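You operate a simulated robot arm through the tools that you are given. There is no shell and no other tool.

You are at the controls of a simulated robot arm. One attempt, no reset.

## Task
Switch the heat sealer off, wipe the smear off its plate once cool, and lock the bar.
Fine: turn the sealer knob down to 120 C and put the blue pad back. What is to be rubbed or washed off counts as gone when no trace of it is left.

Only the result counts: the job must be done as asked and must still hold three seconds after the hand-in. Knocking over, shifting, dropping, spilling or breaking anything else fails it.

## Robot
A 7-joint arm with a two-finger parallel gripper, fixed in place. Base frame: the origin is at the foot of the arm, x ahead of it, y to its left, z up; the work surface is at about z = 0.9. Readings come in m, degrees, newtons and seconds.
With the tool pointing down near the work surface it reaches from about 0.38 to 0.9 m from the base axis. Its first joint turns from -143.0 to 143.0 degrees. Payload 3 kg.
Tool frame: the origin (TCP) lies between the finger pads and is the grasp point; the fingertips stand 0.03 m ahead of it; z points along the fingers, y is the line along which they close. Largest opening 0.094 m; finger width 0.028, thickness 0.01; the body of the gripper, 0.05 by 0.096 m, starts 0.055 m behind the TCP.
Orientation is that of the tool frame in the base frame, as [roll, pitch, yaw] about the fixed x, y, z axes, in that order (R = Rz(yaw) Ry(pitch) Rx(roll)). With the fingers straight down and closing along the base's y, the tool's x points along the base's -x, its y along +y and its z along -z.

## Interface
- The arm moves only by the tool apply_moves. Its argument "deltas" is a list of rows, each a list of 7 numbers: the gripper command, from -1 (fully open) to 1 (shut), values between in proportion, then the shift along the tool's x, y, z in m, then the turn, a rotation vector about the tool's x, y, z in degrees. In form: [[claw, tx, ty, tz, rx, ry, rz], ...]. A call has 1 to 20 rows; each row is the pose to reach, as a shift and turn from the pose commanded when the call began, along the tool's axes at that moment. Each row takes 0.2 s and may step no farther than 0.05 m and 8.6 degrees from the row before; otherwise, or with a gripper value out of range, the whole call is refused. Where a pose cannot be reached the arm comes as near as it can. A force on the tool above 40 N (or 10 N above the force at the start of the call, whichever is more), or a blocked arm, ends the call early, and 0.2 s more pass. The fingers move at their own pace (about 0.072 m/s each) and stop on an object; they squeeze with about 31 N. The grip force told is the motor's: it shows also when the fingers shut on nothing. Time passes only in rows, and 0.2 s behind the last, so rows that repeat a pose let the fingers close. The reply holds the time, the measured pose of the TCP, the force on the tool along the base axes, the opening and the grip force, in the units named above and with some noise, with the torque about the TCP (base axes, N m) and any sound that the robot's microphone picked up.
- Cameras (640 x 400 px; columns grow to the right, rows downward): "scene" is fixed at [0.2188, 0.5001, 1.5185]; the picture's right is [-0.23, -0.97, 0.00], its down [-0.82, 0.19, -0.54] and it looks along [0.53, -0.12, -0.84] (base axes); focal length 214 px, centre (320, 200). "wrist" rides on the gripper at [0.076, 0.014, -0.102] in the tool frame; the picture's right is [-0.18, 0.98, 0.00], its down [-0.75, -0.14, -0.64] and it looks along [-0.63, -0.12, 0.77] (tool axes); focal length 243 px, centre (320, 200).
- capture(camera): a new picture of that camera. No time passes.
- measure_at(camera, pixels): for up to 12 pixels [column, row] of the newest picture of that camera ("zoom" is the newest enlarged one), the place [x, y, z] in the base frame of the surface seen there, good to about 0.002 m. No time passes.
- close_up(camera, box): a new picture of the part [left, top, right, bottom] of that camera's present view, enlarged. No time passes.
- job_done(): hands the job in; it is judged then, once.

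Leave the gripper open and the arm clear of the work at the hand-in unless told otherwise.

The tools are called after "Emit:" as a command line: name --pt "numbers of a row" for each row, then --argument value for the rest, lists and objects as JSON in quotes. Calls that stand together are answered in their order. apply_moves: Moves the arm, as the interface text tells. Its arguments: {"type":"object","properties":{"deltas":{"type":"array","items":{"type":"array","items":{"type":"number"}}}},"required":["deltas"]} The other tools are called the same way: capture (camera) takes a picture; measure_at (camera, pixels) gives the place of the surface under pixels of a picture; close_up (camera, box) takes an enlarged picture of a part of a camera's view; job_done () hands the job in.

At the start:

```text
clock: 0.0
ee_pos: [0.5116, -0.045, 1.3044]
orientation: [-180.0, -0.1, 179.9]
ft_force: [0.5, 0.3, 0.1]
ft_torque: [-0.03, 0.0, 0.03]
width: 0.0941
grip_force: 0.1
```

scene: 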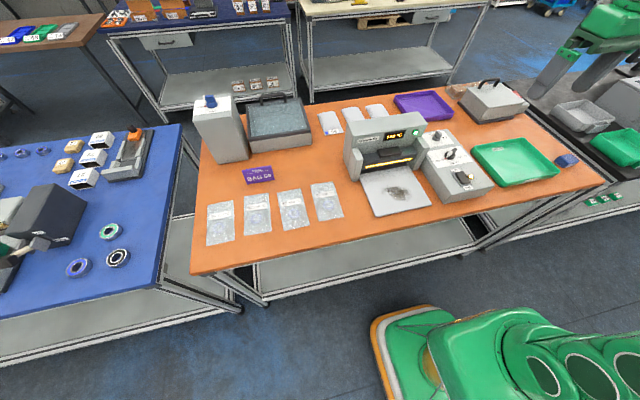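
wrist: 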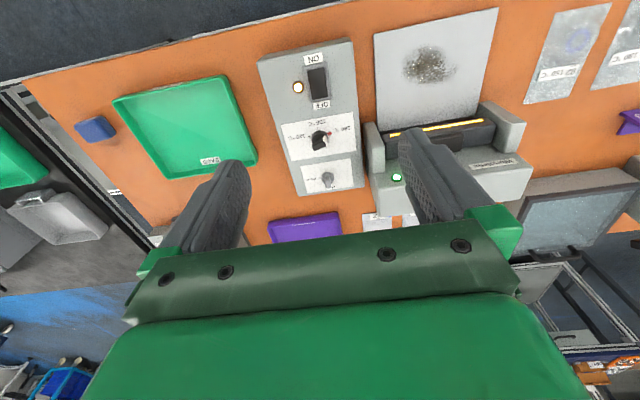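

I'll start by looking closely at the sealer, the control box and the blue pad in both cameras.

Emit:
close_up --camera "scene" --box '[330, 90, 510, 220]'

Emit:
close_up --camera "wrist" --box '[240, 20, 540, 230]'

Emit:
close_up --camera "scene" --box '[460, 80, 620, 200]'

Emit:
close_up --camera "scene" --box '[180, 80, 360, 260]'

```text
3.08 times, centred on (420, 155) of scene
```

zoom: 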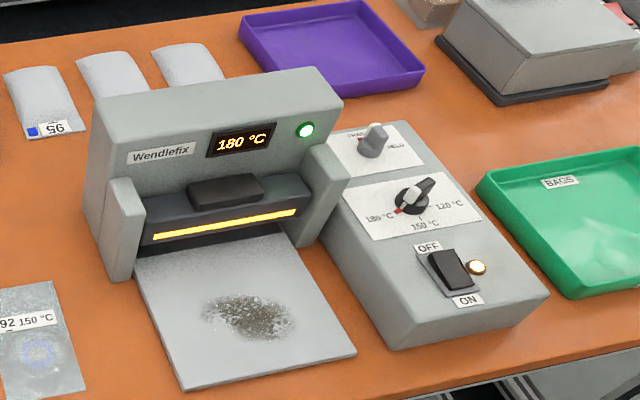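

```text
1.90 times, centred on (390, 125) of wrist
```

zoom: 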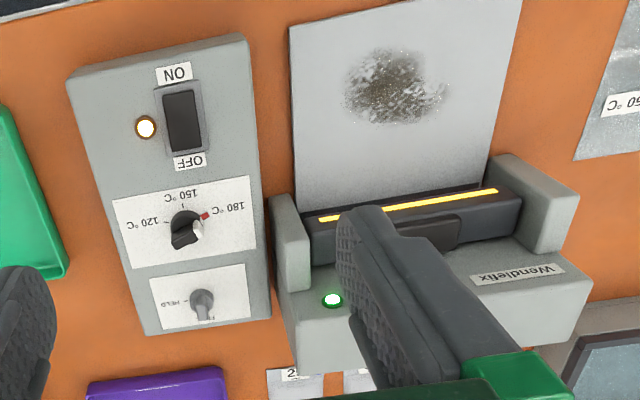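

```text
3.33 times, centred on (540, 140) of scene
```

zoom: 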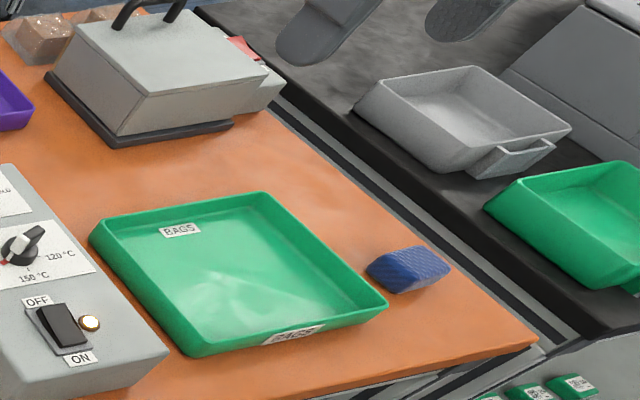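

```text
2.22 times, centred on (270, 170) of scene
```

zoom: 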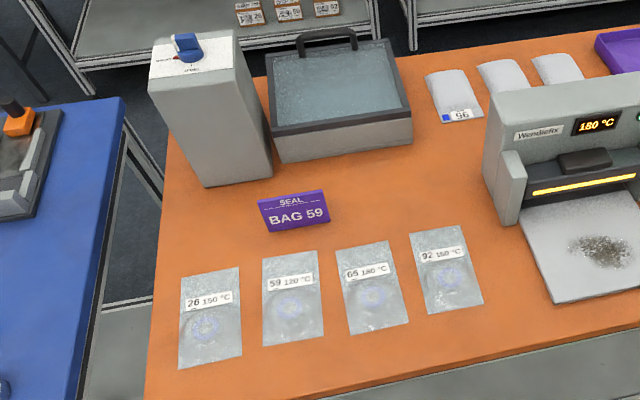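

The control box has a rocker (ON/OFF), a temperature knob (180/150/120) and a small grey knob that is probably the bar lock. I'll zoom in to read the labels and look at the knob shapes.

Emit:
close_up --camera "scene" --box '[415, 120, 475, 165]'

Emit:
close_up --camera "wrist" --box '[270, 100, 370, 200]'

Emit:
close_up --camera "scene" --box '[425, 155, 495, 205]'

Emit:
close_up --camera "scene" --box '[190, 85, 250, 125]'

```text
8.89 times, centred on (445, 142) of scene
```

zoom: 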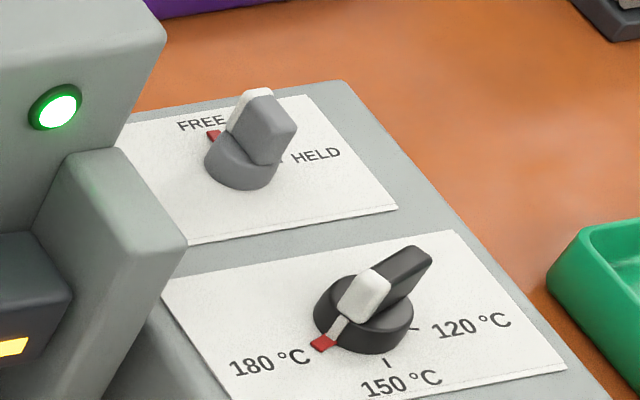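

```text
4.00 times, centred on (320, 150) of wrist
```

zoom: 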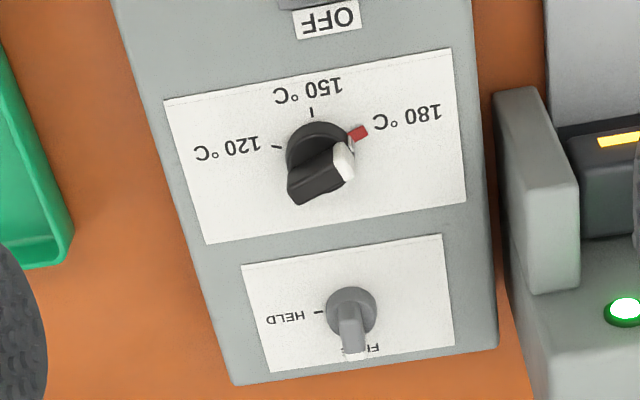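

```text
8.00 times, centred on (460, 180) of scene
```

zoom: 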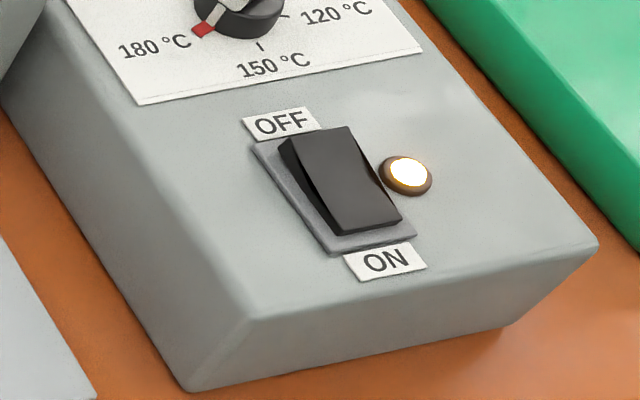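

```text
10.00 times, centred on (220, 105) of scene
```

zoom: 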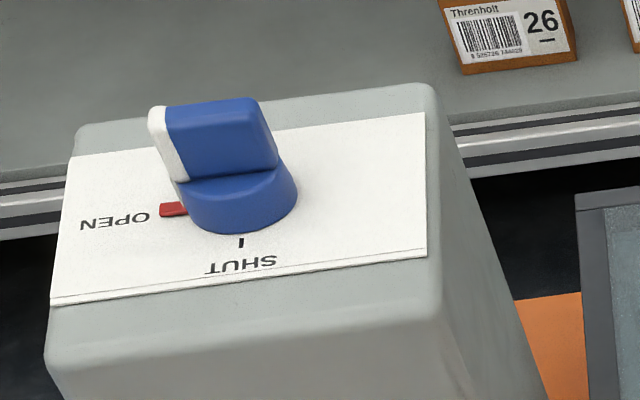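

FREE/HELD is the bar lock. The blue OPEN/SHUT valve on the left isn't part of this job. Next I'll measure the knobs, the rocker, the plate and the pad, starting with a zoom on the knobs.

Emit:
close_up --camera "scene" --box '[415, 120, 475, 165]'

Emit:
measure_at --camera "zoom" --pixels '[[243, 98], [275, 105], [262, 130], [212, 134], [278, 158], [362, 285], [410, 258], [335, 330], [323, 344], [387, 362], [416, 327], [300, 250]]'

```text
8.89 times, centred on (445, 142) of scene
```

zoom: 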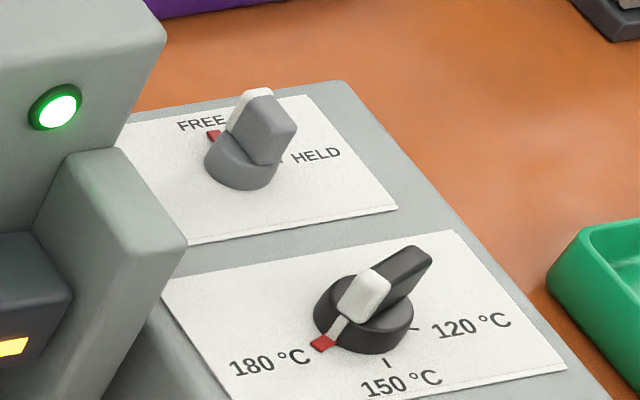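

```text
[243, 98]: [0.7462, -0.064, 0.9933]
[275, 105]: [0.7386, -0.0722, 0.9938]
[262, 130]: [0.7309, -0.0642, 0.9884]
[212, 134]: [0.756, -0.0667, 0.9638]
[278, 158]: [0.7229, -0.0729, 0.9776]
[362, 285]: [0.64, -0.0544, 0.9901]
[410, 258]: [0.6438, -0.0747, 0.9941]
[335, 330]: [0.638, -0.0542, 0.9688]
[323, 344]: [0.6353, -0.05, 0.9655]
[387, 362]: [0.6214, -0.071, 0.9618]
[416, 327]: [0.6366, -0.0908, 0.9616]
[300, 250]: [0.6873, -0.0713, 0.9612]
```

The top of the box reads z≈0.9615, with the knob handles up to about 0.994. Next I'll measure the rocker, the plate, the sealer body and the pad.

Emit:
close_up --camera "scene" --box '[425, 155, 495, 205]'

Emit:
measure_at --camera "zoom" --pixels '[[285, 145], [345, 132], [315, 140], [330, 175], [345, 228], [398, 215], [370, 222], [406, 170], [255, 345], [590, 245], [190, 385], [500, 290]]'

Emit:
close_up --camera "scene" --box '[540, 140, 600, 180]'

Emit:
measure_at --camera "scene" --pixels '[[560, 157], [575, 157], [566, 160], [562, 165], [574, 163], [550, 185], [585, 172], [545, 160], [560, 175], [590, 160], [525, 155], [530, 192]]'

```text
8.00 times, centred on (460, 180) of scene
```

zoom: 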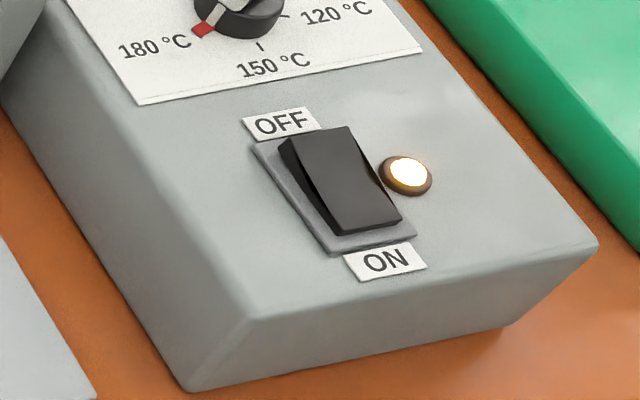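

```text
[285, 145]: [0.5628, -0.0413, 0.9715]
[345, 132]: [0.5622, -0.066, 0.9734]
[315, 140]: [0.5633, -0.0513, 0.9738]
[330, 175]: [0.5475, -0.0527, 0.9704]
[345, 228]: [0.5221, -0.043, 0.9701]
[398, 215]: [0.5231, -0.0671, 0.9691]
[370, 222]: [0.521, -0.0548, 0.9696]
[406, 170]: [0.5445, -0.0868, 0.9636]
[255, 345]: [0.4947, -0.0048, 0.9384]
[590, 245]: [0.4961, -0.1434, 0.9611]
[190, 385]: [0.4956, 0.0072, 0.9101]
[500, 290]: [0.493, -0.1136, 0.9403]
```

```text
10.00 times, centred on (570, 160) of scene
```

zoom: 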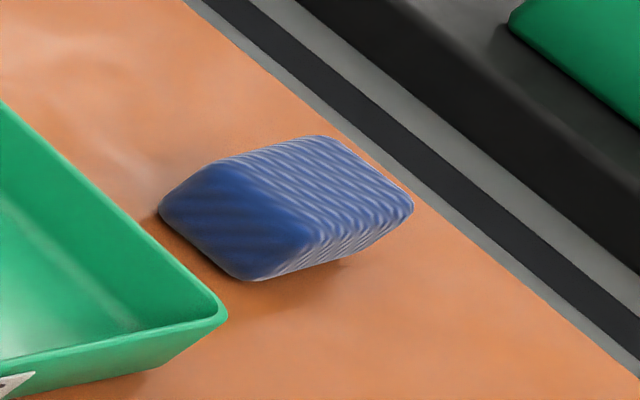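

```text
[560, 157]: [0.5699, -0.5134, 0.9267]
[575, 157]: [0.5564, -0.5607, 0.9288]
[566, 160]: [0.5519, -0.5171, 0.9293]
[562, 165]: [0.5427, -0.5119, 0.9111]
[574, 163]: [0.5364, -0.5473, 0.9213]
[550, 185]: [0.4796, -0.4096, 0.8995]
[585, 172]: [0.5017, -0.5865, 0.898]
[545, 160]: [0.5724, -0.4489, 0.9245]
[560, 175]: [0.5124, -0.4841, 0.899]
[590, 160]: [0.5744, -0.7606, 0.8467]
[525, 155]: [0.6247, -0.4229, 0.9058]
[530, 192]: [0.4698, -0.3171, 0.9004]
```

The pad sits at about (0.56, -0.53) with its top at z≈0.929. I'll measure its corners on the zoom, along with the plate, the smear and the sealer housing.

Emit:
close_up --camera "scene" --box '[540, 140, 600, 180]'

Emit:
measure_at --camera "zoom" --pixels '[[225, 165], [320, 140], [405, 205], [315, 240], [270, 200], [165, 212], [240, 275], [265, 275], [215, 230], [345, 260], [180, 160], [225, 310]]'

Emit:
close_up --camera "scene" --box '[330, 110, 450, 225]'

Emit:
measure_at --camera "scene" --pixels '[[361, 176], [374, 215], [430, 204], [412, 170], [388, 188], [406, 188], [395, 199], [398, 186], [395, 144], [345, 130], [417, 130], [390, 120]]'

```text
10.00 times, centred on (570, 160) of scene
```

zoom: 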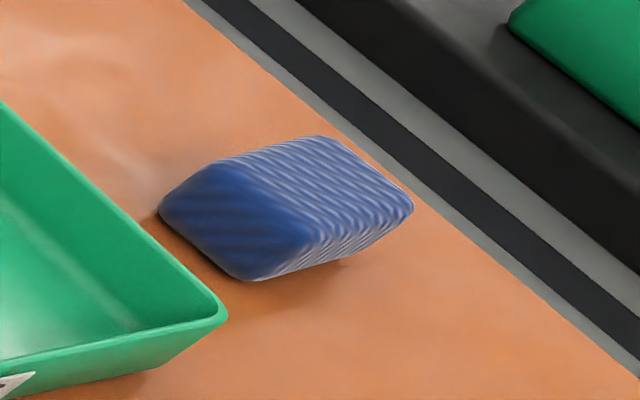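

```text
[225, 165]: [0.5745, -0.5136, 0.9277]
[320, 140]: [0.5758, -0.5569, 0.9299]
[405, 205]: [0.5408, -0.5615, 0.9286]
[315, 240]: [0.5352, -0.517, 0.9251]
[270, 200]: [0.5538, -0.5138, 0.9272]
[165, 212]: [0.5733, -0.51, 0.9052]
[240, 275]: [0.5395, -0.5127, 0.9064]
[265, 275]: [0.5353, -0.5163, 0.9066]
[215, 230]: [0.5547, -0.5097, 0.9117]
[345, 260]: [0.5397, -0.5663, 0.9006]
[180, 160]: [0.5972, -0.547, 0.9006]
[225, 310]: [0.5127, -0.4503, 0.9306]
```

```text
3.48 times, centred on (390, 168) of scene
```

zoom: 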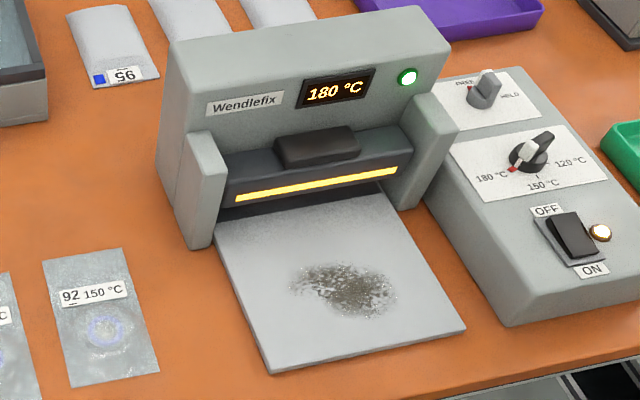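

```text
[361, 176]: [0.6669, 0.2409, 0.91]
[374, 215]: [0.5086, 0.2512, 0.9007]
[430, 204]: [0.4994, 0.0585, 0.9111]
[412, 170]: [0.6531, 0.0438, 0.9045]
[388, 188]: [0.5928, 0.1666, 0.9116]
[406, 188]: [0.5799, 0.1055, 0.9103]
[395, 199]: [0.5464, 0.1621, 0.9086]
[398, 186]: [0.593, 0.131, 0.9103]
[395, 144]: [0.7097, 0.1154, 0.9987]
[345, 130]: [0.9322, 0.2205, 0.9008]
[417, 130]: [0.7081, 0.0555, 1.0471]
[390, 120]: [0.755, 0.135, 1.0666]
```

The plate's top is z≈0.910 and the smear is near (0.575, 0.135). The pad is about 42 x 55 x 29 mm. Next I'll move to about (0.45, -0.05, 1.15) so the wrist camera sees the control box up close.

Emit:
apply_moves --pt "-1 0.0154 -0.001 0.038 0 0 0" --pt "-1 0.031 -0.002 0.077 0 0 0" --pt "-1 0.046 -0.003 0.115 0 0 0" --pt "-1 0.0616 -0.005 0.154 0 0 0" --pt "-1 0.0616 -0.005 0.154 0 0 0"

Emit:
capture --camera "wrist"

```text
clock: 1.2
ee_pos: [0.4509, -0.0499, 1.1496]
orientation: [-180.0, 0.1, 179.9]
ft_force: [-0.5, -0.1, 0.4]
ft_torque: [-0.01, -0.03, 0.0]
width: 0.094
grip_force: 0.2
```

```text
taken
```

wrist: 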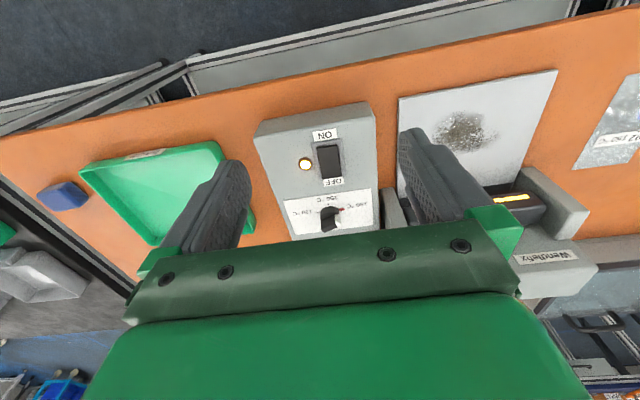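

From here the box shows at columns 255-380. I'll zoom in on the knob and the rocker and measure them.

Emit:
close_up --camera "wrist" --box '[280, 120, 380, 240]'

```text
3.33 times, centred on (330, 180) of wrist
```

zoom: 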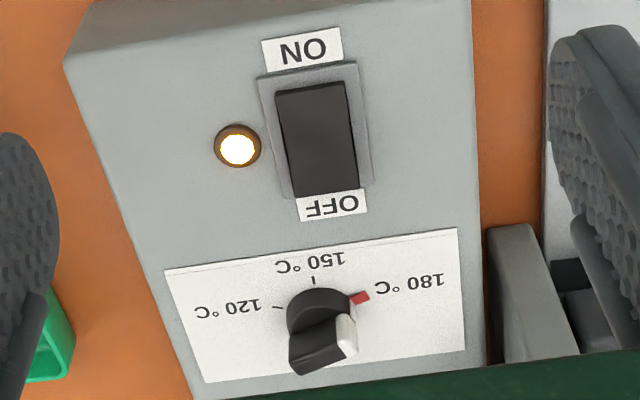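

Emit:
measure_at --camera "zoom" --pixels '[[314, 278], [275, 307], [365, 295], [314, 297], [290, 318], [345, 303], [320, 345], [295, 362], [350, 345], [280, 90], [320, 190], [346, 85]]'

```text
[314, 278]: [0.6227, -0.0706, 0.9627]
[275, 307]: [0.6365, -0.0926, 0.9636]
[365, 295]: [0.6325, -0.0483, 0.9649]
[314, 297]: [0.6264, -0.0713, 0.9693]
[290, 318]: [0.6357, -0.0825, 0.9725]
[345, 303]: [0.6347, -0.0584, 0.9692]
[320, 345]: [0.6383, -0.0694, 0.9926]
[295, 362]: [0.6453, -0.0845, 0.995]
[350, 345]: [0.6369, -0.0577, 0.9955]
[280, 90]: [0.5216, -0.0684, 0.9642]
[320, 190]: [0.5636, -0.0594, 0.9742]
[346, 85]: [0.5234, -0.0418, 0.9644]
```

Knob centre ≈ (0.644, -0.0706), handle pointing at about 110°, top ≈0.995. The rocker's OFF end is at (0.563, -0.054). Next I'll check clearance to the sealer's side post and housing.

Emit:
measure_at --camera "zoom" --pixels '[[490, 240], [510, 245], [500, 320], [540, 260], [475, 300], [480, 150]]'

Emit:
measure_at --camera "scene" --pixels '[[419, 137], [422, 143], [427, 128], [426, 120], [424, 112], [350, 150], [378, 148], [400, 115], [410, 148], [380, 158], [424, 135], [355, 128]]'

```text
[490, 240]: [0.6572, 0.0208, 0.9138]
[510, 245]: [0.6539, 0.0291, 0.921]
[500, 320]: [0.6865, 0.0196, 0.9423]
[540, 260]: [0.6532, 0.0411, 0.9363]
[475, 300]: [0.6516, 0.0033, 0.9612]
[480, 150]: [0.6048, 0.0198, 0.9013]
```

```text
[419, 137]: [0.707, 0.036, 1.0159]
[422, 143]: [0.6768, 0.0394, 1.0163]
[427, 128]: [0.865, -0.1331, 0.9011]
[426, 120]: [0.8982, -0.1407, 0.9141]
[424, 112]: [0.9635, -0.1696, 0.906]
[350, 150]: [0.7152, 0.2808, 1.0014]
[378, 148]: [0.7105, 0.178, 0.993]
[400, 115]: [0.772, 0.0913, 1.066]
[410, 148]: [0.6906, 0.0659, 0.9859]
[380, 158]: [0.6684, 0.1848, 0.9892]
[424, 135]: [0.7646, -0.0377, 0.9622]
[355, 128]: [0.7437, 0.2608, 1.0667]
```

The nearest sealer part (the side post) is at y≈0.02 and the knobs are at y≈-0.07, which leaves room. I'll close the fingers, turn the tool to yaw 90° and move above the rocker's OFF end at (0.562, -0.0545), z = 1.03.

Emit:
apply_moves --pt "1 -0.0101 -0.0004 0.0109 0 0 8.2" --pt "1 -0.0202 -0.0008 0.0218 0 0 16.4" --pt "1 -0.0303 -0.0012 0.0327 0 0 24.6" --pt "1 -0.0404 -0.0017 0.0436 0 0 32.8" --pt "1 -0.0505 -0.0021 0.0545 0 0 41.0" --pt "1 -0.0606 -0.0025 0.0655 0 0 49.2" --pt "1 -0.0707 -0.0029 0.0764 0 0 57.4" --pt "1 -0.0808 -0.0033 0.0873 0 0 65.6" --pt "1 -0.0909 -0.0038 0.0982 0 0 73.8" --pt "1 -0.101 -0.0042 0.1091 0 0 82.0" --pt "1 -0.1111 -0.0046 0.12 0 0 90.0" --pt "1 -0.1111 -0.0046 0.12 0 0 90.0"

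Emit:
capture --camera "wrist"

Emit:
close_up --camera "scene" --box '[400, 110, 520, 210]'

```text
clock: 3.8
ee_pos: [0.5595, -0.0551, 1.0301]
orientation: [-180.0, -0.1, 89.8]
ft_force: [0.4, 0.7, -0.2]
ft_torque: [0.02, 0.03, 0.01]
width: 0.0
grip_force: 31.3
```

```text
taken
```

wrist: 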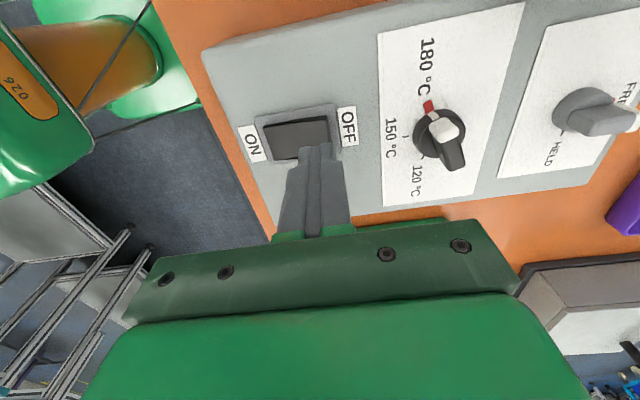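

```text
4.00 times, centred on (460, 160) of scene
```

zoom: 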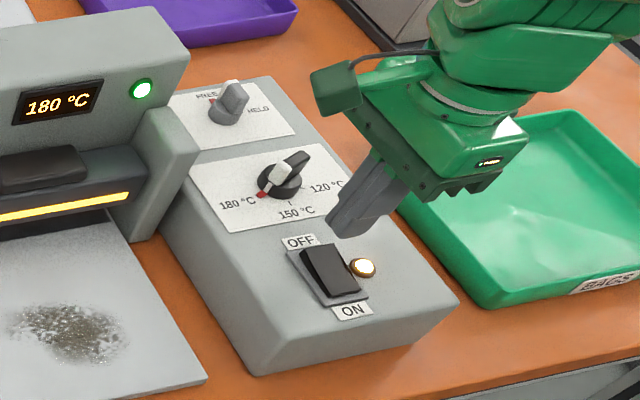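

I have a clear view of the knobs from here. I'll measure both knobs more exactly before pressing.

Emit:
close_up --camera "wrist" --box '[380, 80, 500, 200]'

Emit:
measure_at --camera "wrist" --pixels '[[428, 105], [405, 135], [422, 158], [432, 112], [455, 130], [445, 125], [452, 165], [415, 140], [565, 133], [637, 102], [590, 115], [620, 122]]'

```text
3.33 times, centred on (440, 140) of wrist
```

zoom: 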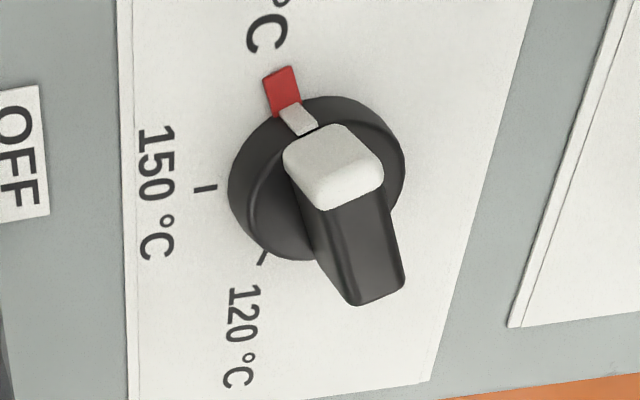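

```text
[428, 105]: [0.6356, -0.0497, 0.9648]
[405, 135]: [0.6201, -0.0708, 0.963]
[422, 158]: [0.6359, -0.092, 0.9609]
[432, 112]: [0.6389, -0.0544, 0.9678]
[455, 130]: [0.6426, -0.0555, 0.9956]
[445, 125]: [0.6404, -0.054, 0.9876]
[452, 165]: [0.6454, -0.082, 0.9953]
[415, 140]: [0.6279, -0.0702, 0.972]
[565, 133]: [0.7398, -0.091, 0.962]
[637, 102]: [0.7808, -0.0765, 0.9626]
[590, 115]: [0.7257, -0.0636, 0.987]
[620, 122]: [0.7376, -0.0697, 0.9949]
```

Tips are at z≈1.000 and the rocker's OFF end at 0.974. I'll press down slowly to a tip height of about 0.964, with a +3 mm x correction.

Emit:
apply_moves --pt "1 0 0.003 0.01 0 0 0" --pt "1 0 0.003 0.018 0 0 0" --pt "1 0 0.003 0.024 0 0 0" --pt "1 0 0.003 0.028 0 0 0" --pt "1 0 0.003 0.031 0 0 0" --pt "1 0 0.003 0.034 0 0 0" --pt "1 0 0.003 0.036 0 0 0"

Emit:
close_up --camera "scene" --box '[400, 110, 520, 210]'

```text
clock: 5.1
ee_pos: [0.5632, -0.055, 1.0012]
orientation: [179.8, 0.1, 90.0]
ft_force: [-11.2, 2.2, 21.8]
ft_torque: [0.08, 0.49, -0.04]
width: 0.0
grip_force: 30.8
heard: click
stopped in row 6: the force on the tool passed its limit at 51 N (the readings are from after the stop); the commanded pose is now the measured one
```

```text
4.00 times, centred on (460, 160) of scene
```

zoom: 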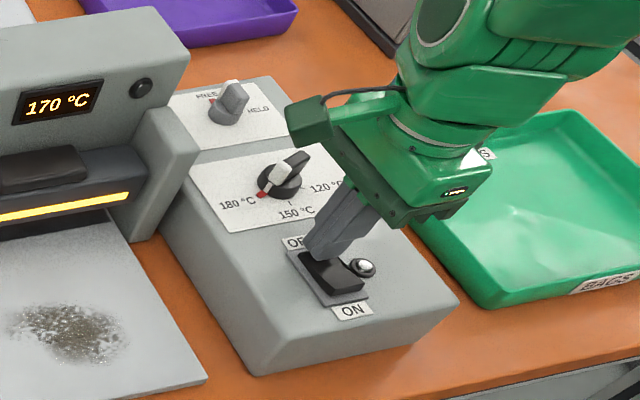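

I heard a click, the rocker lamp is out, and the display is falling (170 °C). So the sealer is off. I'll lift, then move above the temperature knob with the fingers part open at yaw 110°.

Emit:
apply_moves --pt "1 0 0 -0.025 0 0 0" --pt "1 0 0 -0.049 0 0 0" --pt "0.04 -0.005 0.027 -0.049 0 0 -7" --pt "0.04 -0.01 0.054 -0.049 0 0 -14" --pt "0.04 -0.015 0.081 -0.049 0 0 -20" --pt "0.04 -0.015 0.081 -0.049 0 0 -20" --pt "0.04 -0.015 0.081 -0.049 0 0 -20"

Emit:
capture --camera "wrist"

Emit:
close_up --camera "scene" --box '[400, 110, 520, 210]'

```text
clock: 6.7
ee_pos: [0.6444, -0.069, 1.0494]
orientation: [179.9, 0.1, 109.9]
ft_force: [-0.6, 0.4, 0.5]
ft_torque: [0.03, -0.02, -0.02]
width: 0.0449
grip_force: 0.1
```

```text
taken
```

wrist: 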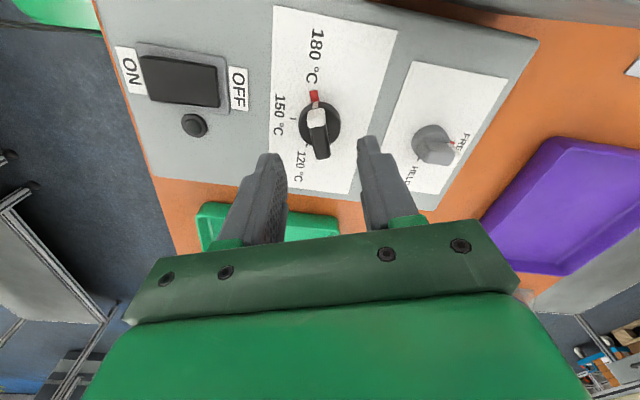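

```text
4.00 times, centred on (460, 160) of scene
```

zoom: 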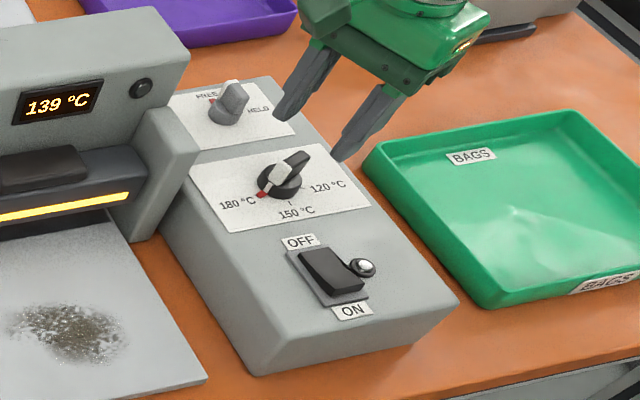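

The temperature is falling (139 °C) and the fingers straddle the knob handle, which is aligned with them. I'll lower so the tips sit just above the knob's disc (z≈0.977), then close.

Emit:
apply_moves --pt "0.04 0 0 0.015 0 0 0" --pt "0.04 0 0 0.03 0 0 0" --pt "0.04 0 0 0.042 0 0 0" --pt "0.04 0 0 0.042 0 0 0"

Emit:
close_up --camera "scene" --box '[400, 110, 520, 210]'

Emit:
capture --camera "wrist"

```text
clock: 7.7
ee_pos: [0.6448, -0.0702, 1.0076]
orientation: [179.8, 0.2, 110.0]
ft_force: [-0.3, 0.6, -0.8]
ft_torque: [0.01, 0.0, -0.02]
width: 0.045
grip_force: 0.1
```

```text
4.00 times, centred on (460, 160) of scene
```

zoom: 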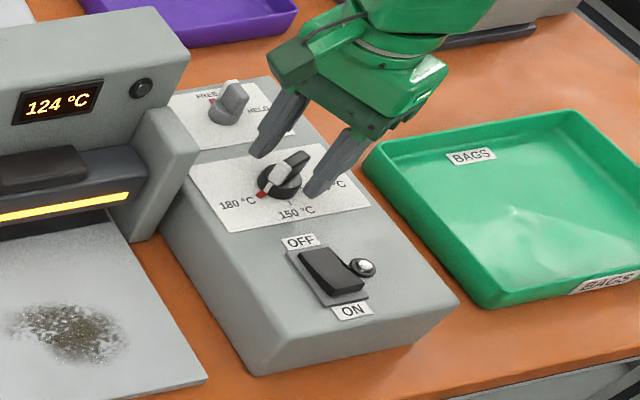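

```text
taken
```

wrist: 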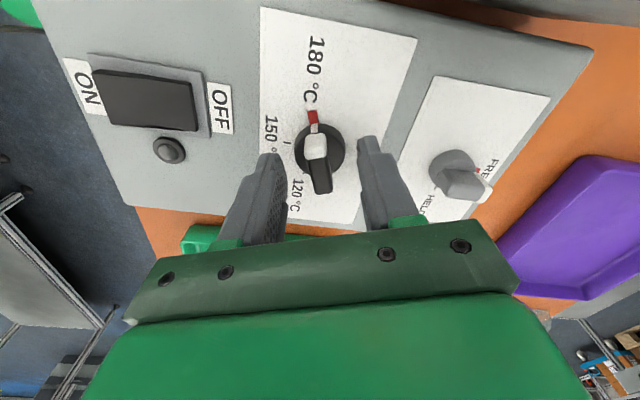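

The handle sits centred between the fingers. Closing on it now.

Emit:
apply_moves --pt "1 0 0 0 0 0 0" --pt "1 0 0 0 0 0 0" --pt "1 0 0 0 0 0 0"

Emit:
capture --camera "wrist"

```text
clock: 8.5
ee_pos: [0.6448, -0.0699, 1.0071]
orientation: [179.8, 0.0, 110.0]
ft_force: [0.9, 0.5, -1.2]
ft_torque: [-0.24, 0.15, 0.03]
width: 0.0121
grip_force: 45.2
```

```text
taken
```

wrist: 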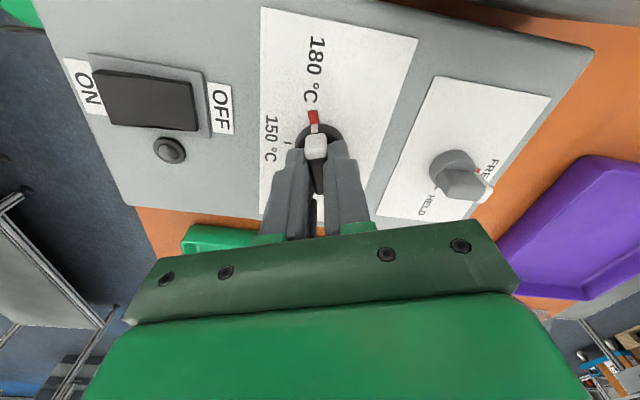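

I have the handle gripped at 12 mm. Next I'll turn it counterclockwise as seen from above (tool rz negative), 70° first toward 150 °C, then check.

Emit:
apply_moves --pt "1 0 0 0 0 0 -7" --pt "1 0 0 0 0 0 -14" --pt "1 0 0 0 0 0 -21" --pt "1 0 0 0 0 0 -28" --pt "1 0 0 0 0 0 -35" --pt "1 0 0 0 0 0 -42" --pt "1 0 0 0 0 0 -49" --pt "1 0 0 0 0 0 -56" --pt "1 0 0 0 0 0 -63" --pt "1 0 0 0 0 0 -70" --pt "1 0 0 0 0 0 -70"

Emit:
capture --camera "wrist"

Emit:
close_up --camera "scene" --box '[400, 110, 520, 210]'

```text
clock: 10.9
ee_pos: [0.6442, -0.0689, 1.0066]
orientation: [-179.8, 0.2, -179.7]
ft_force: [-12.1, -6.8, -2.5]
ft_torque: [0.06, -0.17, -0.02]
width: 0.0117
grip_force: 45.0
```

```text
taken
```

wrist: 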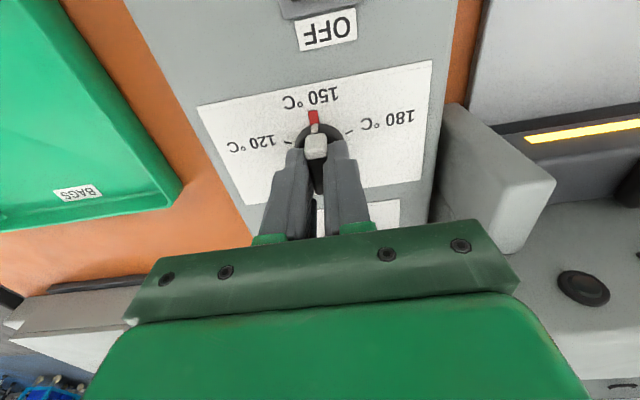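

```text
4.00 times, centred on (460, 160) of scene
```

zoom: 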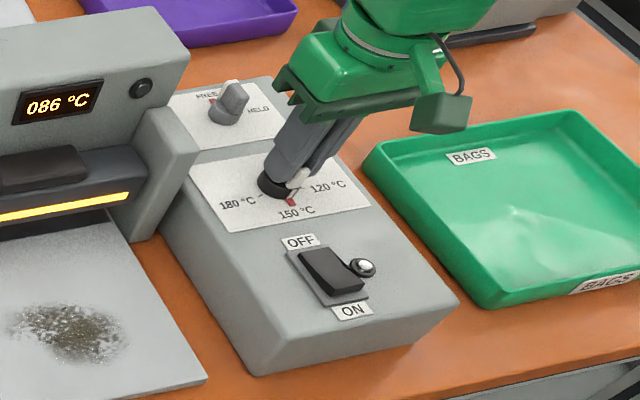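

The red mark is on 150 °C and the display shows 86 °C. I'll turn another 70° to 120 °C, with a 1 mm shift to ease the sideways force.

Emit:
apply_moves --pt "1 0.0005 -0.0005 0 0 0 -7" --pt "1 0.001 -0.001 0 0 0 -14" --pt "1 0.001 -0.001 0 0 0 -21" --pt "1 0.001 -0.001 0 0 0 -28" --pt "1 0.001 -0.001 0 0 0 -35" --pt "1 0.001 -0.001 0 0 0 -42" --pt "1 0.001 -0.001 0 0 0 -49" --pt "1 0.001 -0.001 0 0 0 -56" --pt "1 0.001 -0.001 0 0 0 -63" --pt "1 0.001 -0.001 0 0 0 -69" --pt "1 0.001 -0.001 0 0 0 -69"

Emit:
capture --camera "wrist"

Emit:
close_up --camera "scene" --box '[400, 110, 520, 210]'

```text
clock: 13.2
ee_pos: [0.6443, -0.0696, 1.0073]
orientation: [-179.7, 0.1, -111.0]
ft_force: [5.2, 1.3, -2.7]
ft_torque: [-0.63, 0.59, 0.02]
width: 0.0116
grip_force: 44.5
stopped in row 11: the force on the tool passed its limit at 41 N (the readings are from after the stop); the commanded pose is now the measured one
```

```text
taken
```

wrist: 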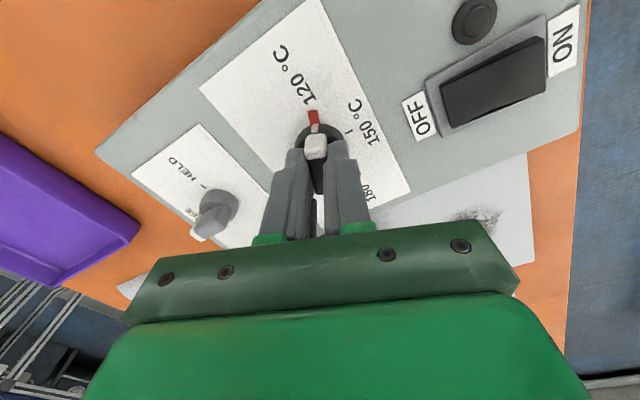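

```text
4.00 times, centred on (460, 160) of scene
```

zoom: 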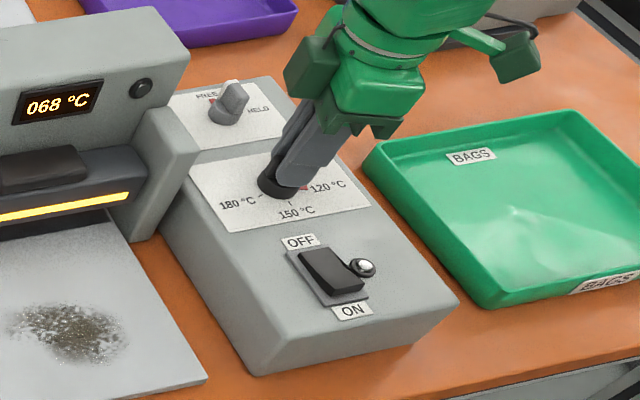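

The pointer now aims at 120 °C and the stop was felt. I'll check the alignment close up.

Emit:
close_up --camera "wrist" --box '[260, 60, 400, 200]'

```text
2.86 times, centred on (330, 130) of wrist
```

zoom: 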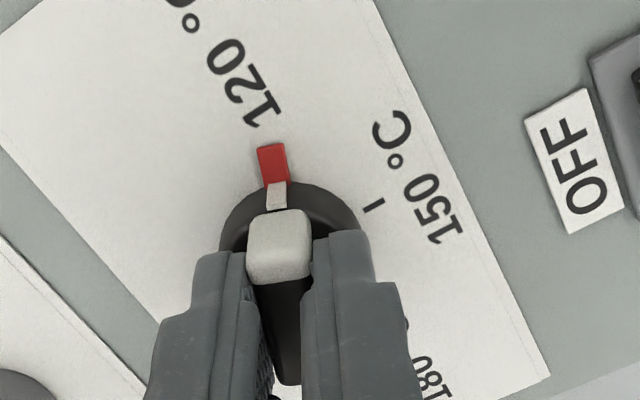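

The pointer sits on the 120 °C mark. I'll open the fingers, lift straight up, and check the knob.

Emit:
apply_moves --pt "0.04 0 0 0 0 0 0" --pt "0.04 0 0 0 0 0 0" --pt "0.04 0 0 0 0 0 0" --pt "0.04 0 0 -0.02 0 0 0" --pt "0.04 0 0 -0.045 0 0 0" --pt "0.04 0 0 -0.09 0 0 0" --pt "0.04 0 0 -0.13 0 0 0"

Emit:
capture --camera "wrist"

Emit:
close_up --camera "scene" --box '[400, 110, 520, 210]'

```text
clock: 14.8
ee_pos: [0.6445, -0.0714, 1.1368]
orientation: [-179.8, 0.0, -111.0]
ft_force: [-0.2, -0.1, 0.6]
ft_torque: [-0.02, -0.03, 0.02]
width: 0.0451
grip_force: 0.1
```

```text
taken
```

wrist: 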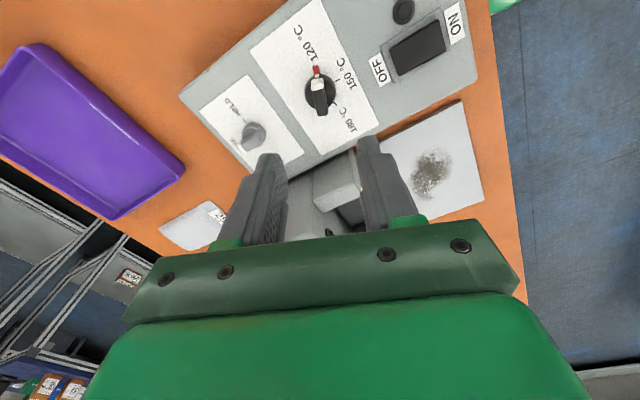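

```text
4.00 times, centred on (460, 160) of scene
```

zoom: 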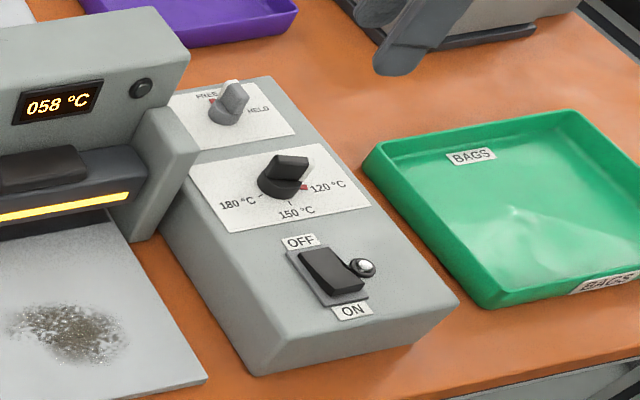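

The knob is at 120 °C, the rocker is OFF, and the display shows 58 °C. While it cools I'll go over to the pad at yaw 180°.

Emit:
apply_moves --pt "-0.6 0.0443 -0.001 0.0015 0 0 6.27" --pt "-0.6 0.0886 -0.002 0.003 0 0 12.54" --pt "-0.6 0.1328 -0.003 0.0046 0 0 18.8" --pt "-0.6 0.1771 -0.004 0.006 0 0 25.1" --pt "-0.6 0.2214 -0.005 0.0077 0 0 31.4" --pt "-0.6 0.2657 -0.006 0.0093 0 0 37.6" --pt "-0.6 0.31 -0.007 0.0108 0 0 43.9" --pt "-0.6 0.3543 -0.008 0.0124 0 0 50.2" --pt "-0.6 0.3985 -0.009 0.0139 0 0 56.4" --pt "-0.6 0.4428 -0.01 0.0155 0 0 62.7" --pt "-0.6 0.4871 -0.0108 0.017 0 0 69" --pt "-0.6 0.4871 -0.0108 0.017 0 0 69" --pt "-0.6 0.4871 -0.0108 0.017 0 0 69"

Emit:
capture --camera "wrist"

Emit:
capture --camera "scene"

```text
clock: 17.6
ee_pos: [0.4789, -0.5305, 1.1193]
orientation: [-180.0, 0.3, 180.0]
ft_force: [-0.8, 0.0, -0.4]
ft_torque: [0.02, 0.02, 0.0]
width: 0.0753
grip_force: 0.0
```

```text
taken
```

wrist: 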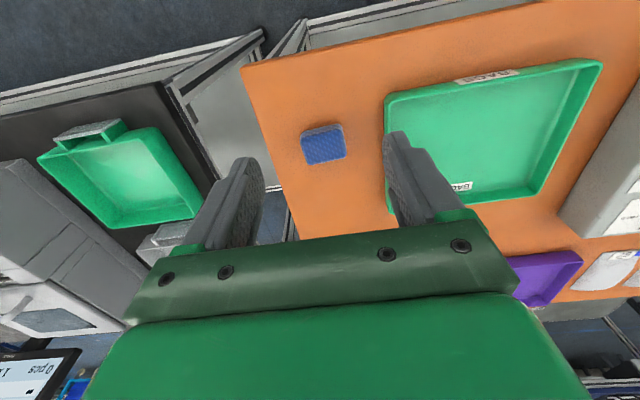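

```text
taken
```

scene: 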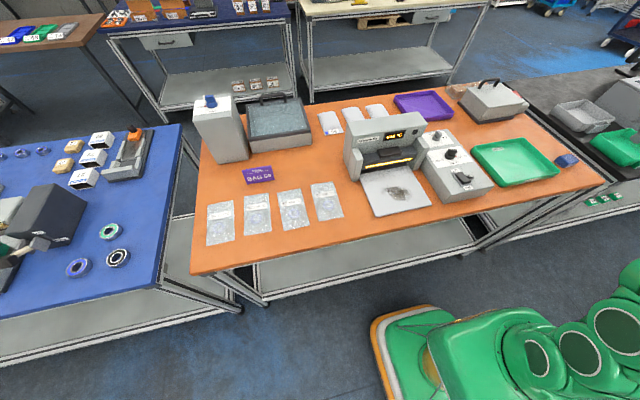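

I can see the pad from above near wrist pixel (323, 143). I'll zoom in and measure its corners.

Emit:
close_up --camera "wrist" --box '[283, 110, 363, 180]'

Emit:
close_up --camera "scene" --box '[340, 110, 460, 220]'

```text
5.71 times, centred on (323, 145) of wrist
```

zoom: 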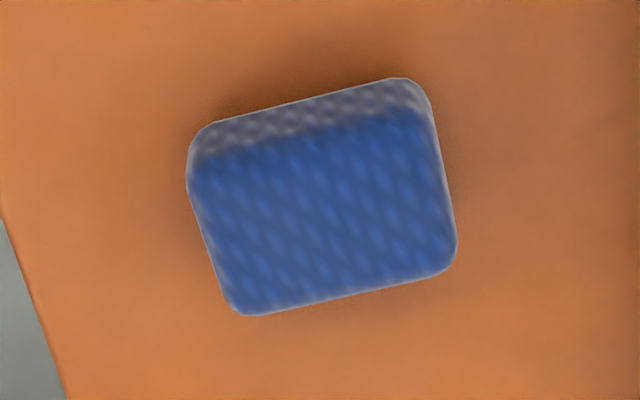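

```text
3.64 times, centred on (400, 165) of scene
```

zoom: 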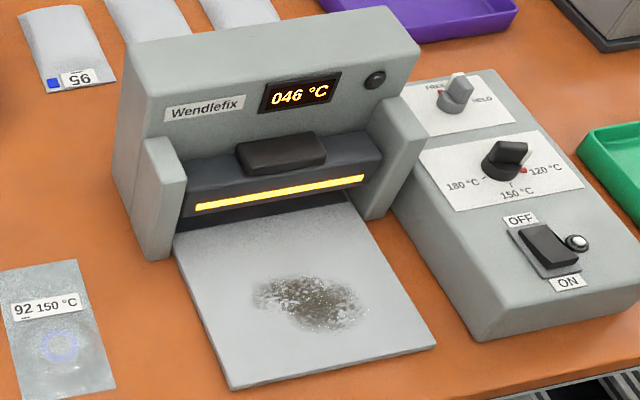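

Emit:
close_up --camera "wrist" --box '[283, 110, 363, 180]'

Emit:
measure_at --camera "zoom" --pixels '[[205, 172], [420, 120], [445, 258], [243, 305], [325, 215], [310, 148], [215, 240], [440, 185], [345, 285], [320, 110], [195, 150], [410, 85]]'

```text
5.71 times, centred on (323, 145) of wrist
```

zoom: 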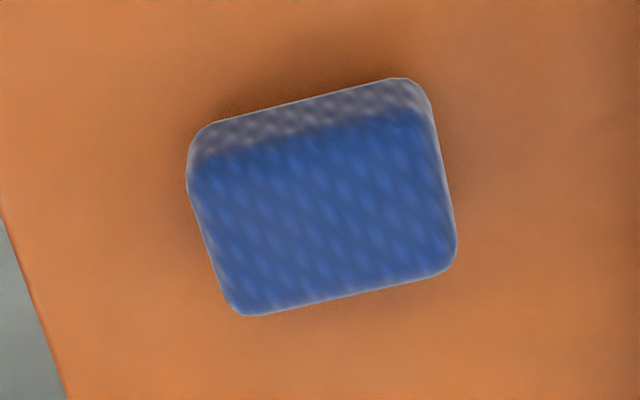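

```text
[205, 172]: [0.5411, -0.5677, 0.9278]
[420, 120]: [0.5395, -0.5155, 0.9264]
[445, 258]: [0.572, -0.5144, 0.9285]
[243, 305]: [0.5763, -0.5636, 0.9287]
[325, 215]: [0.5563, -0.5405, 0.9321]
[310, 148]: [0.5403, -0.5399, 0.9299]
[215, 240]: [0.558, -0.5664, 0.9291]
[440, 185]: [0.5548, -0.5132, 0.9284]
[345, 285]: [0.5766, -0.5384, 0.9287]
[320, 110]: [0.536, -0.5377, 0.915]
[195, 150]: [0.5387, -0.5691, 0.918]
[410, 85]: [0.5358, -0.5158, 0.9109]
```

The pad's centre is (0.5565, -0.540), rotated about 3°, top 0.93. I'll go down around it with the fingers closing along its 55 mm side, yaw +3°, to TCP z=0.943.

Emit:
apply_moves --pt "-0.8 -0.025 -0.003 0.04 0 0 -1" --pt "-0.8 -0.05 -0.006 0.08 0 0 -2" --pt "-0.8 -0.0765 -0.01 0.115 0 0 -3" --pt "-0.8 -0.0765 -0.01 0.145 0 0 -3" --pt "-0.8 -0.0765 -0.01 0.165 0 0 -3" --pt "-0.8 -0.0765 -0.01 0.177 0 0 -3" --pt "-0.8 -0.0765 -0.01 0.177 0 0 -3"

Emit:
capture --camera "wrist"

Emit:
close_up --camera "scene" --box '[500, 110, 620, 210]'

```text
clock: 19.2
ee_pos: [0.5561, -0.539, 0.9437]
orientation: [179.9, 0.2, -177.0]
ft_force: [-0.3, 0.4, -0.2]
ft_torque: [-0.01, -0.03, -0.01]
width: 0.0845
grip_force: 0.0
```

```text
taken
```

wrist: 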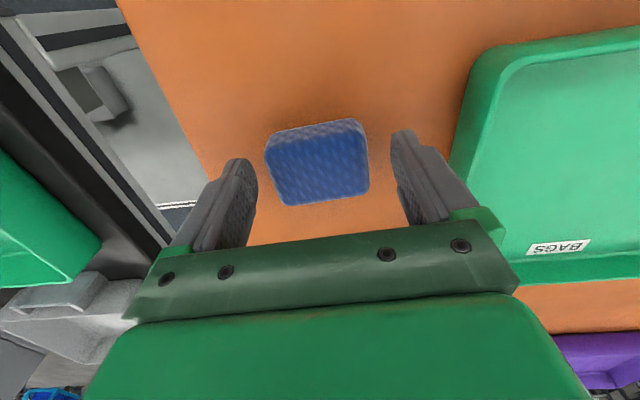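

```text
4.00 times, centred on (560, 160) of scene
```

zoom: 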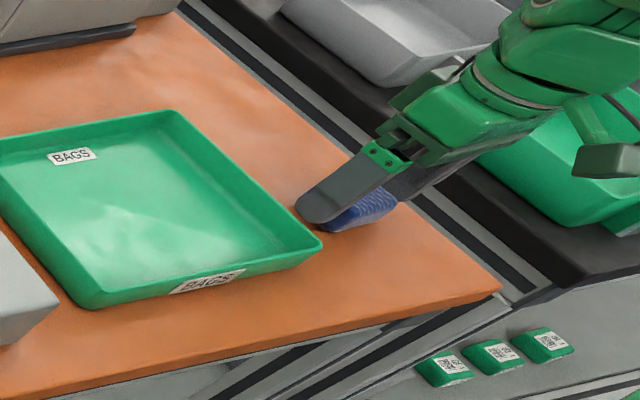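

The pad is centred between the fingers. I'll close and lift 6 cm.

Emit:
apply_moves --pt "1 0 0 0 0 0 0" --pt "1 0 0 0 0 0 0" --pt "1 0 0 0 0 0 0" --pt "1 0 0 0 0 0 0" --pt "1 0 0 -0.02 0 0 0" --pt "1 0 0 -0.06 0 0 0" --pt "1 0 0 -0.06 0 0 0"

Emit:
capture --camera "wrist"

Emit:
close_up --camera "scene" --box '[500, 110, 620, 210]'

Emit:
close_up --camera "scene" --box '[340, 110, 460, 220]'

Emit:
measure_at --camera "zoom" --pixels '[[255, 290], [365, 305], [310, 270], [320, 335], [310, 305], [180, 245], [230, 385], [430, 345], [350, 195], [280, 275], [350, 280], [275, 315]]'

```text
clock: 20.8
ee_pos: [0.5557, -0.5392, 1.0032]
orientation: [180.0, 0.2, -177.0]
ft_force: [0.4, 0.4, -0.4]
ft_torque: [0.02, 0.03, 0.03]
width: 0.0585
grip_force: 31.0
```

```text
taken
```

wrist: 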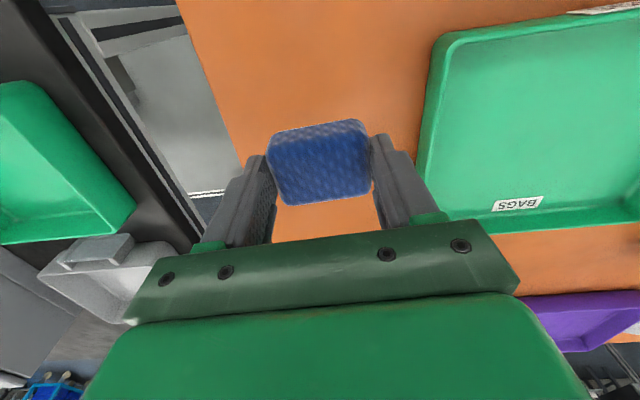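

```text
4.00 times, centred on (560, 160) of scene
```

zoom: 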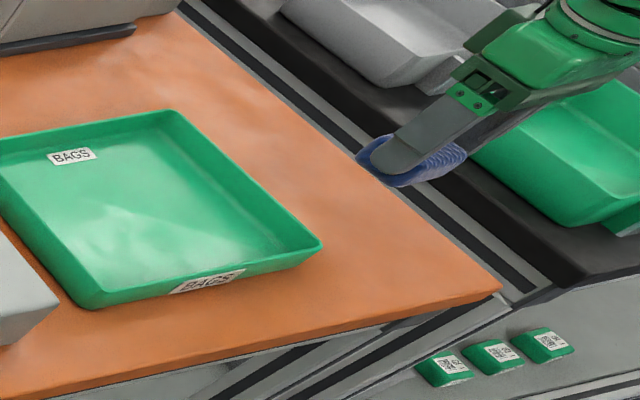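

```text
3.64 times, centred on (400, 165) of scene
```

zoom: 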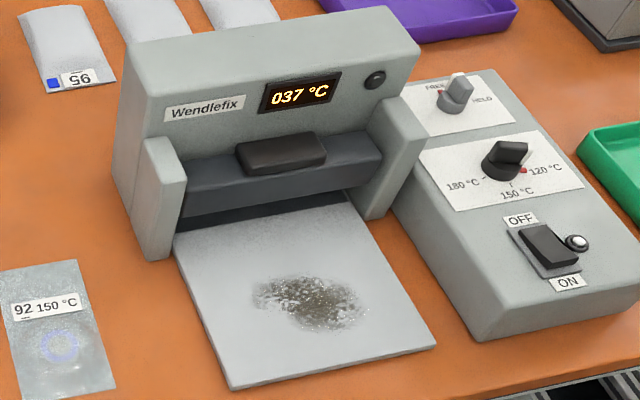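

```text
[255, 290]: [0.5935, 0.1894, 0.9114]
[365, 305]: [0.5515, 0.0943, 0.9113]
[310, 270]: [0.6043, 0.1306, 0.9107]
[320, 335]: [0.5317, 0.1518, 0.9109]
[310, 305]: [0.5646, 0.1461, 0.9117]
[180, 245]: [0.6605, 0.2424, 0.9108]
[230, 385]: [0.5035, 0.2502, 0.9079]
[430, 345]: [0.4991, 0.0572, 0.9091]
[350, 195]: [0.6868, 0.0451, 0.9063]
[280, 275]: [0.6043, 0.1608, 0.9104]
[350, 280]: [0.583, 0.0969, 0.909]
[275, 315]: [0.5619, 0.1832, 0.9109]
```

The pad is held, and the glow strip has gone out at 37 °C. I'll lift to z≈1.09 and carry the pad over the plate, clear of the knobs (top 0.996).

Emit:
apply_moves --pt "1 0 0 -0.045 0 0 0" --pt "1 0 0 -0.09 0 0 0" --pt "1 -0.0033 0.0453 -0.09 0 0 0" --pt "1 -0.0067 0.0906 -0.09 0 0 0" --pt "1 -0.01 0.1359 -0.09 0 0 0" --pt "1 -0.0133 0.1812 -0.09 0 0 0" --pt "1 -0.0166 0.2265 -0.09 0 0 0" --pt "1 -0.02 0.2718 -0.09 0 0 0" --pt "1 -0.0233 0.3171 -0.09 0 0 0" --pt "1 -0.0266 0.3624 -0.09 0 0 0" --pt "1 -0.03 0.4077 -0.09 0 0 0" --pt "1 -0.0333 0.453 -0.09 0 0 0.5" --pt "1 -0.0366 0.4983 -0.09 0 0 1" --pt "1 -0.04 0.5436 -0.09 0 0 1.5" --pt "1 -0.0433 0.5889 -0.09 0 0 2" --pt "1 -0.0466 0.6342 -0.09 0 0 2.5" --pt "1 -0.0499 0.6795 -0.09 0 0 3" --pt "1 -0.0499 0.6795 -0.09 0 0 3"

Emit:
capture --camera "wrist"

Emit:
close_up --camera "scene" --box '[330, 90, 460, 220]'

```text
clock: 24.6
ee_pos: [0.569, 0.1418, 1.0919]
orientation: [179.9, 0.3, -179.9]
ft_force: [0.2, 0.1, -0.1]
ft_torque: [-0.01, 0.02, 0.02]
width: 0.0586
grip_force: 31.5
```

```text
taken
```

wrist: 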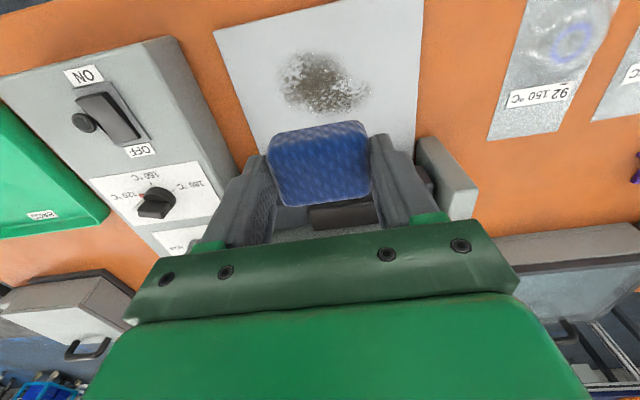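

```text
3.08 times, centred on (395, 155) of scene
```

zoom: 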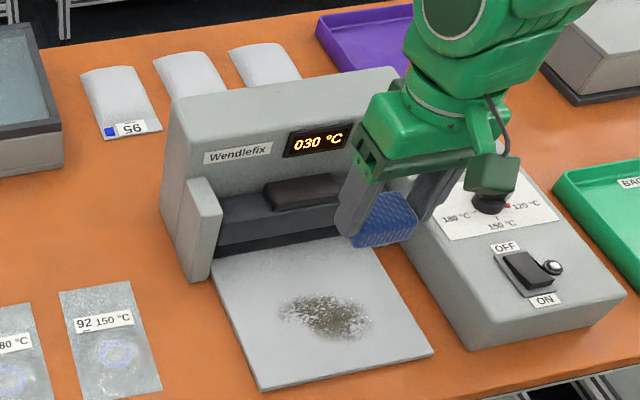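

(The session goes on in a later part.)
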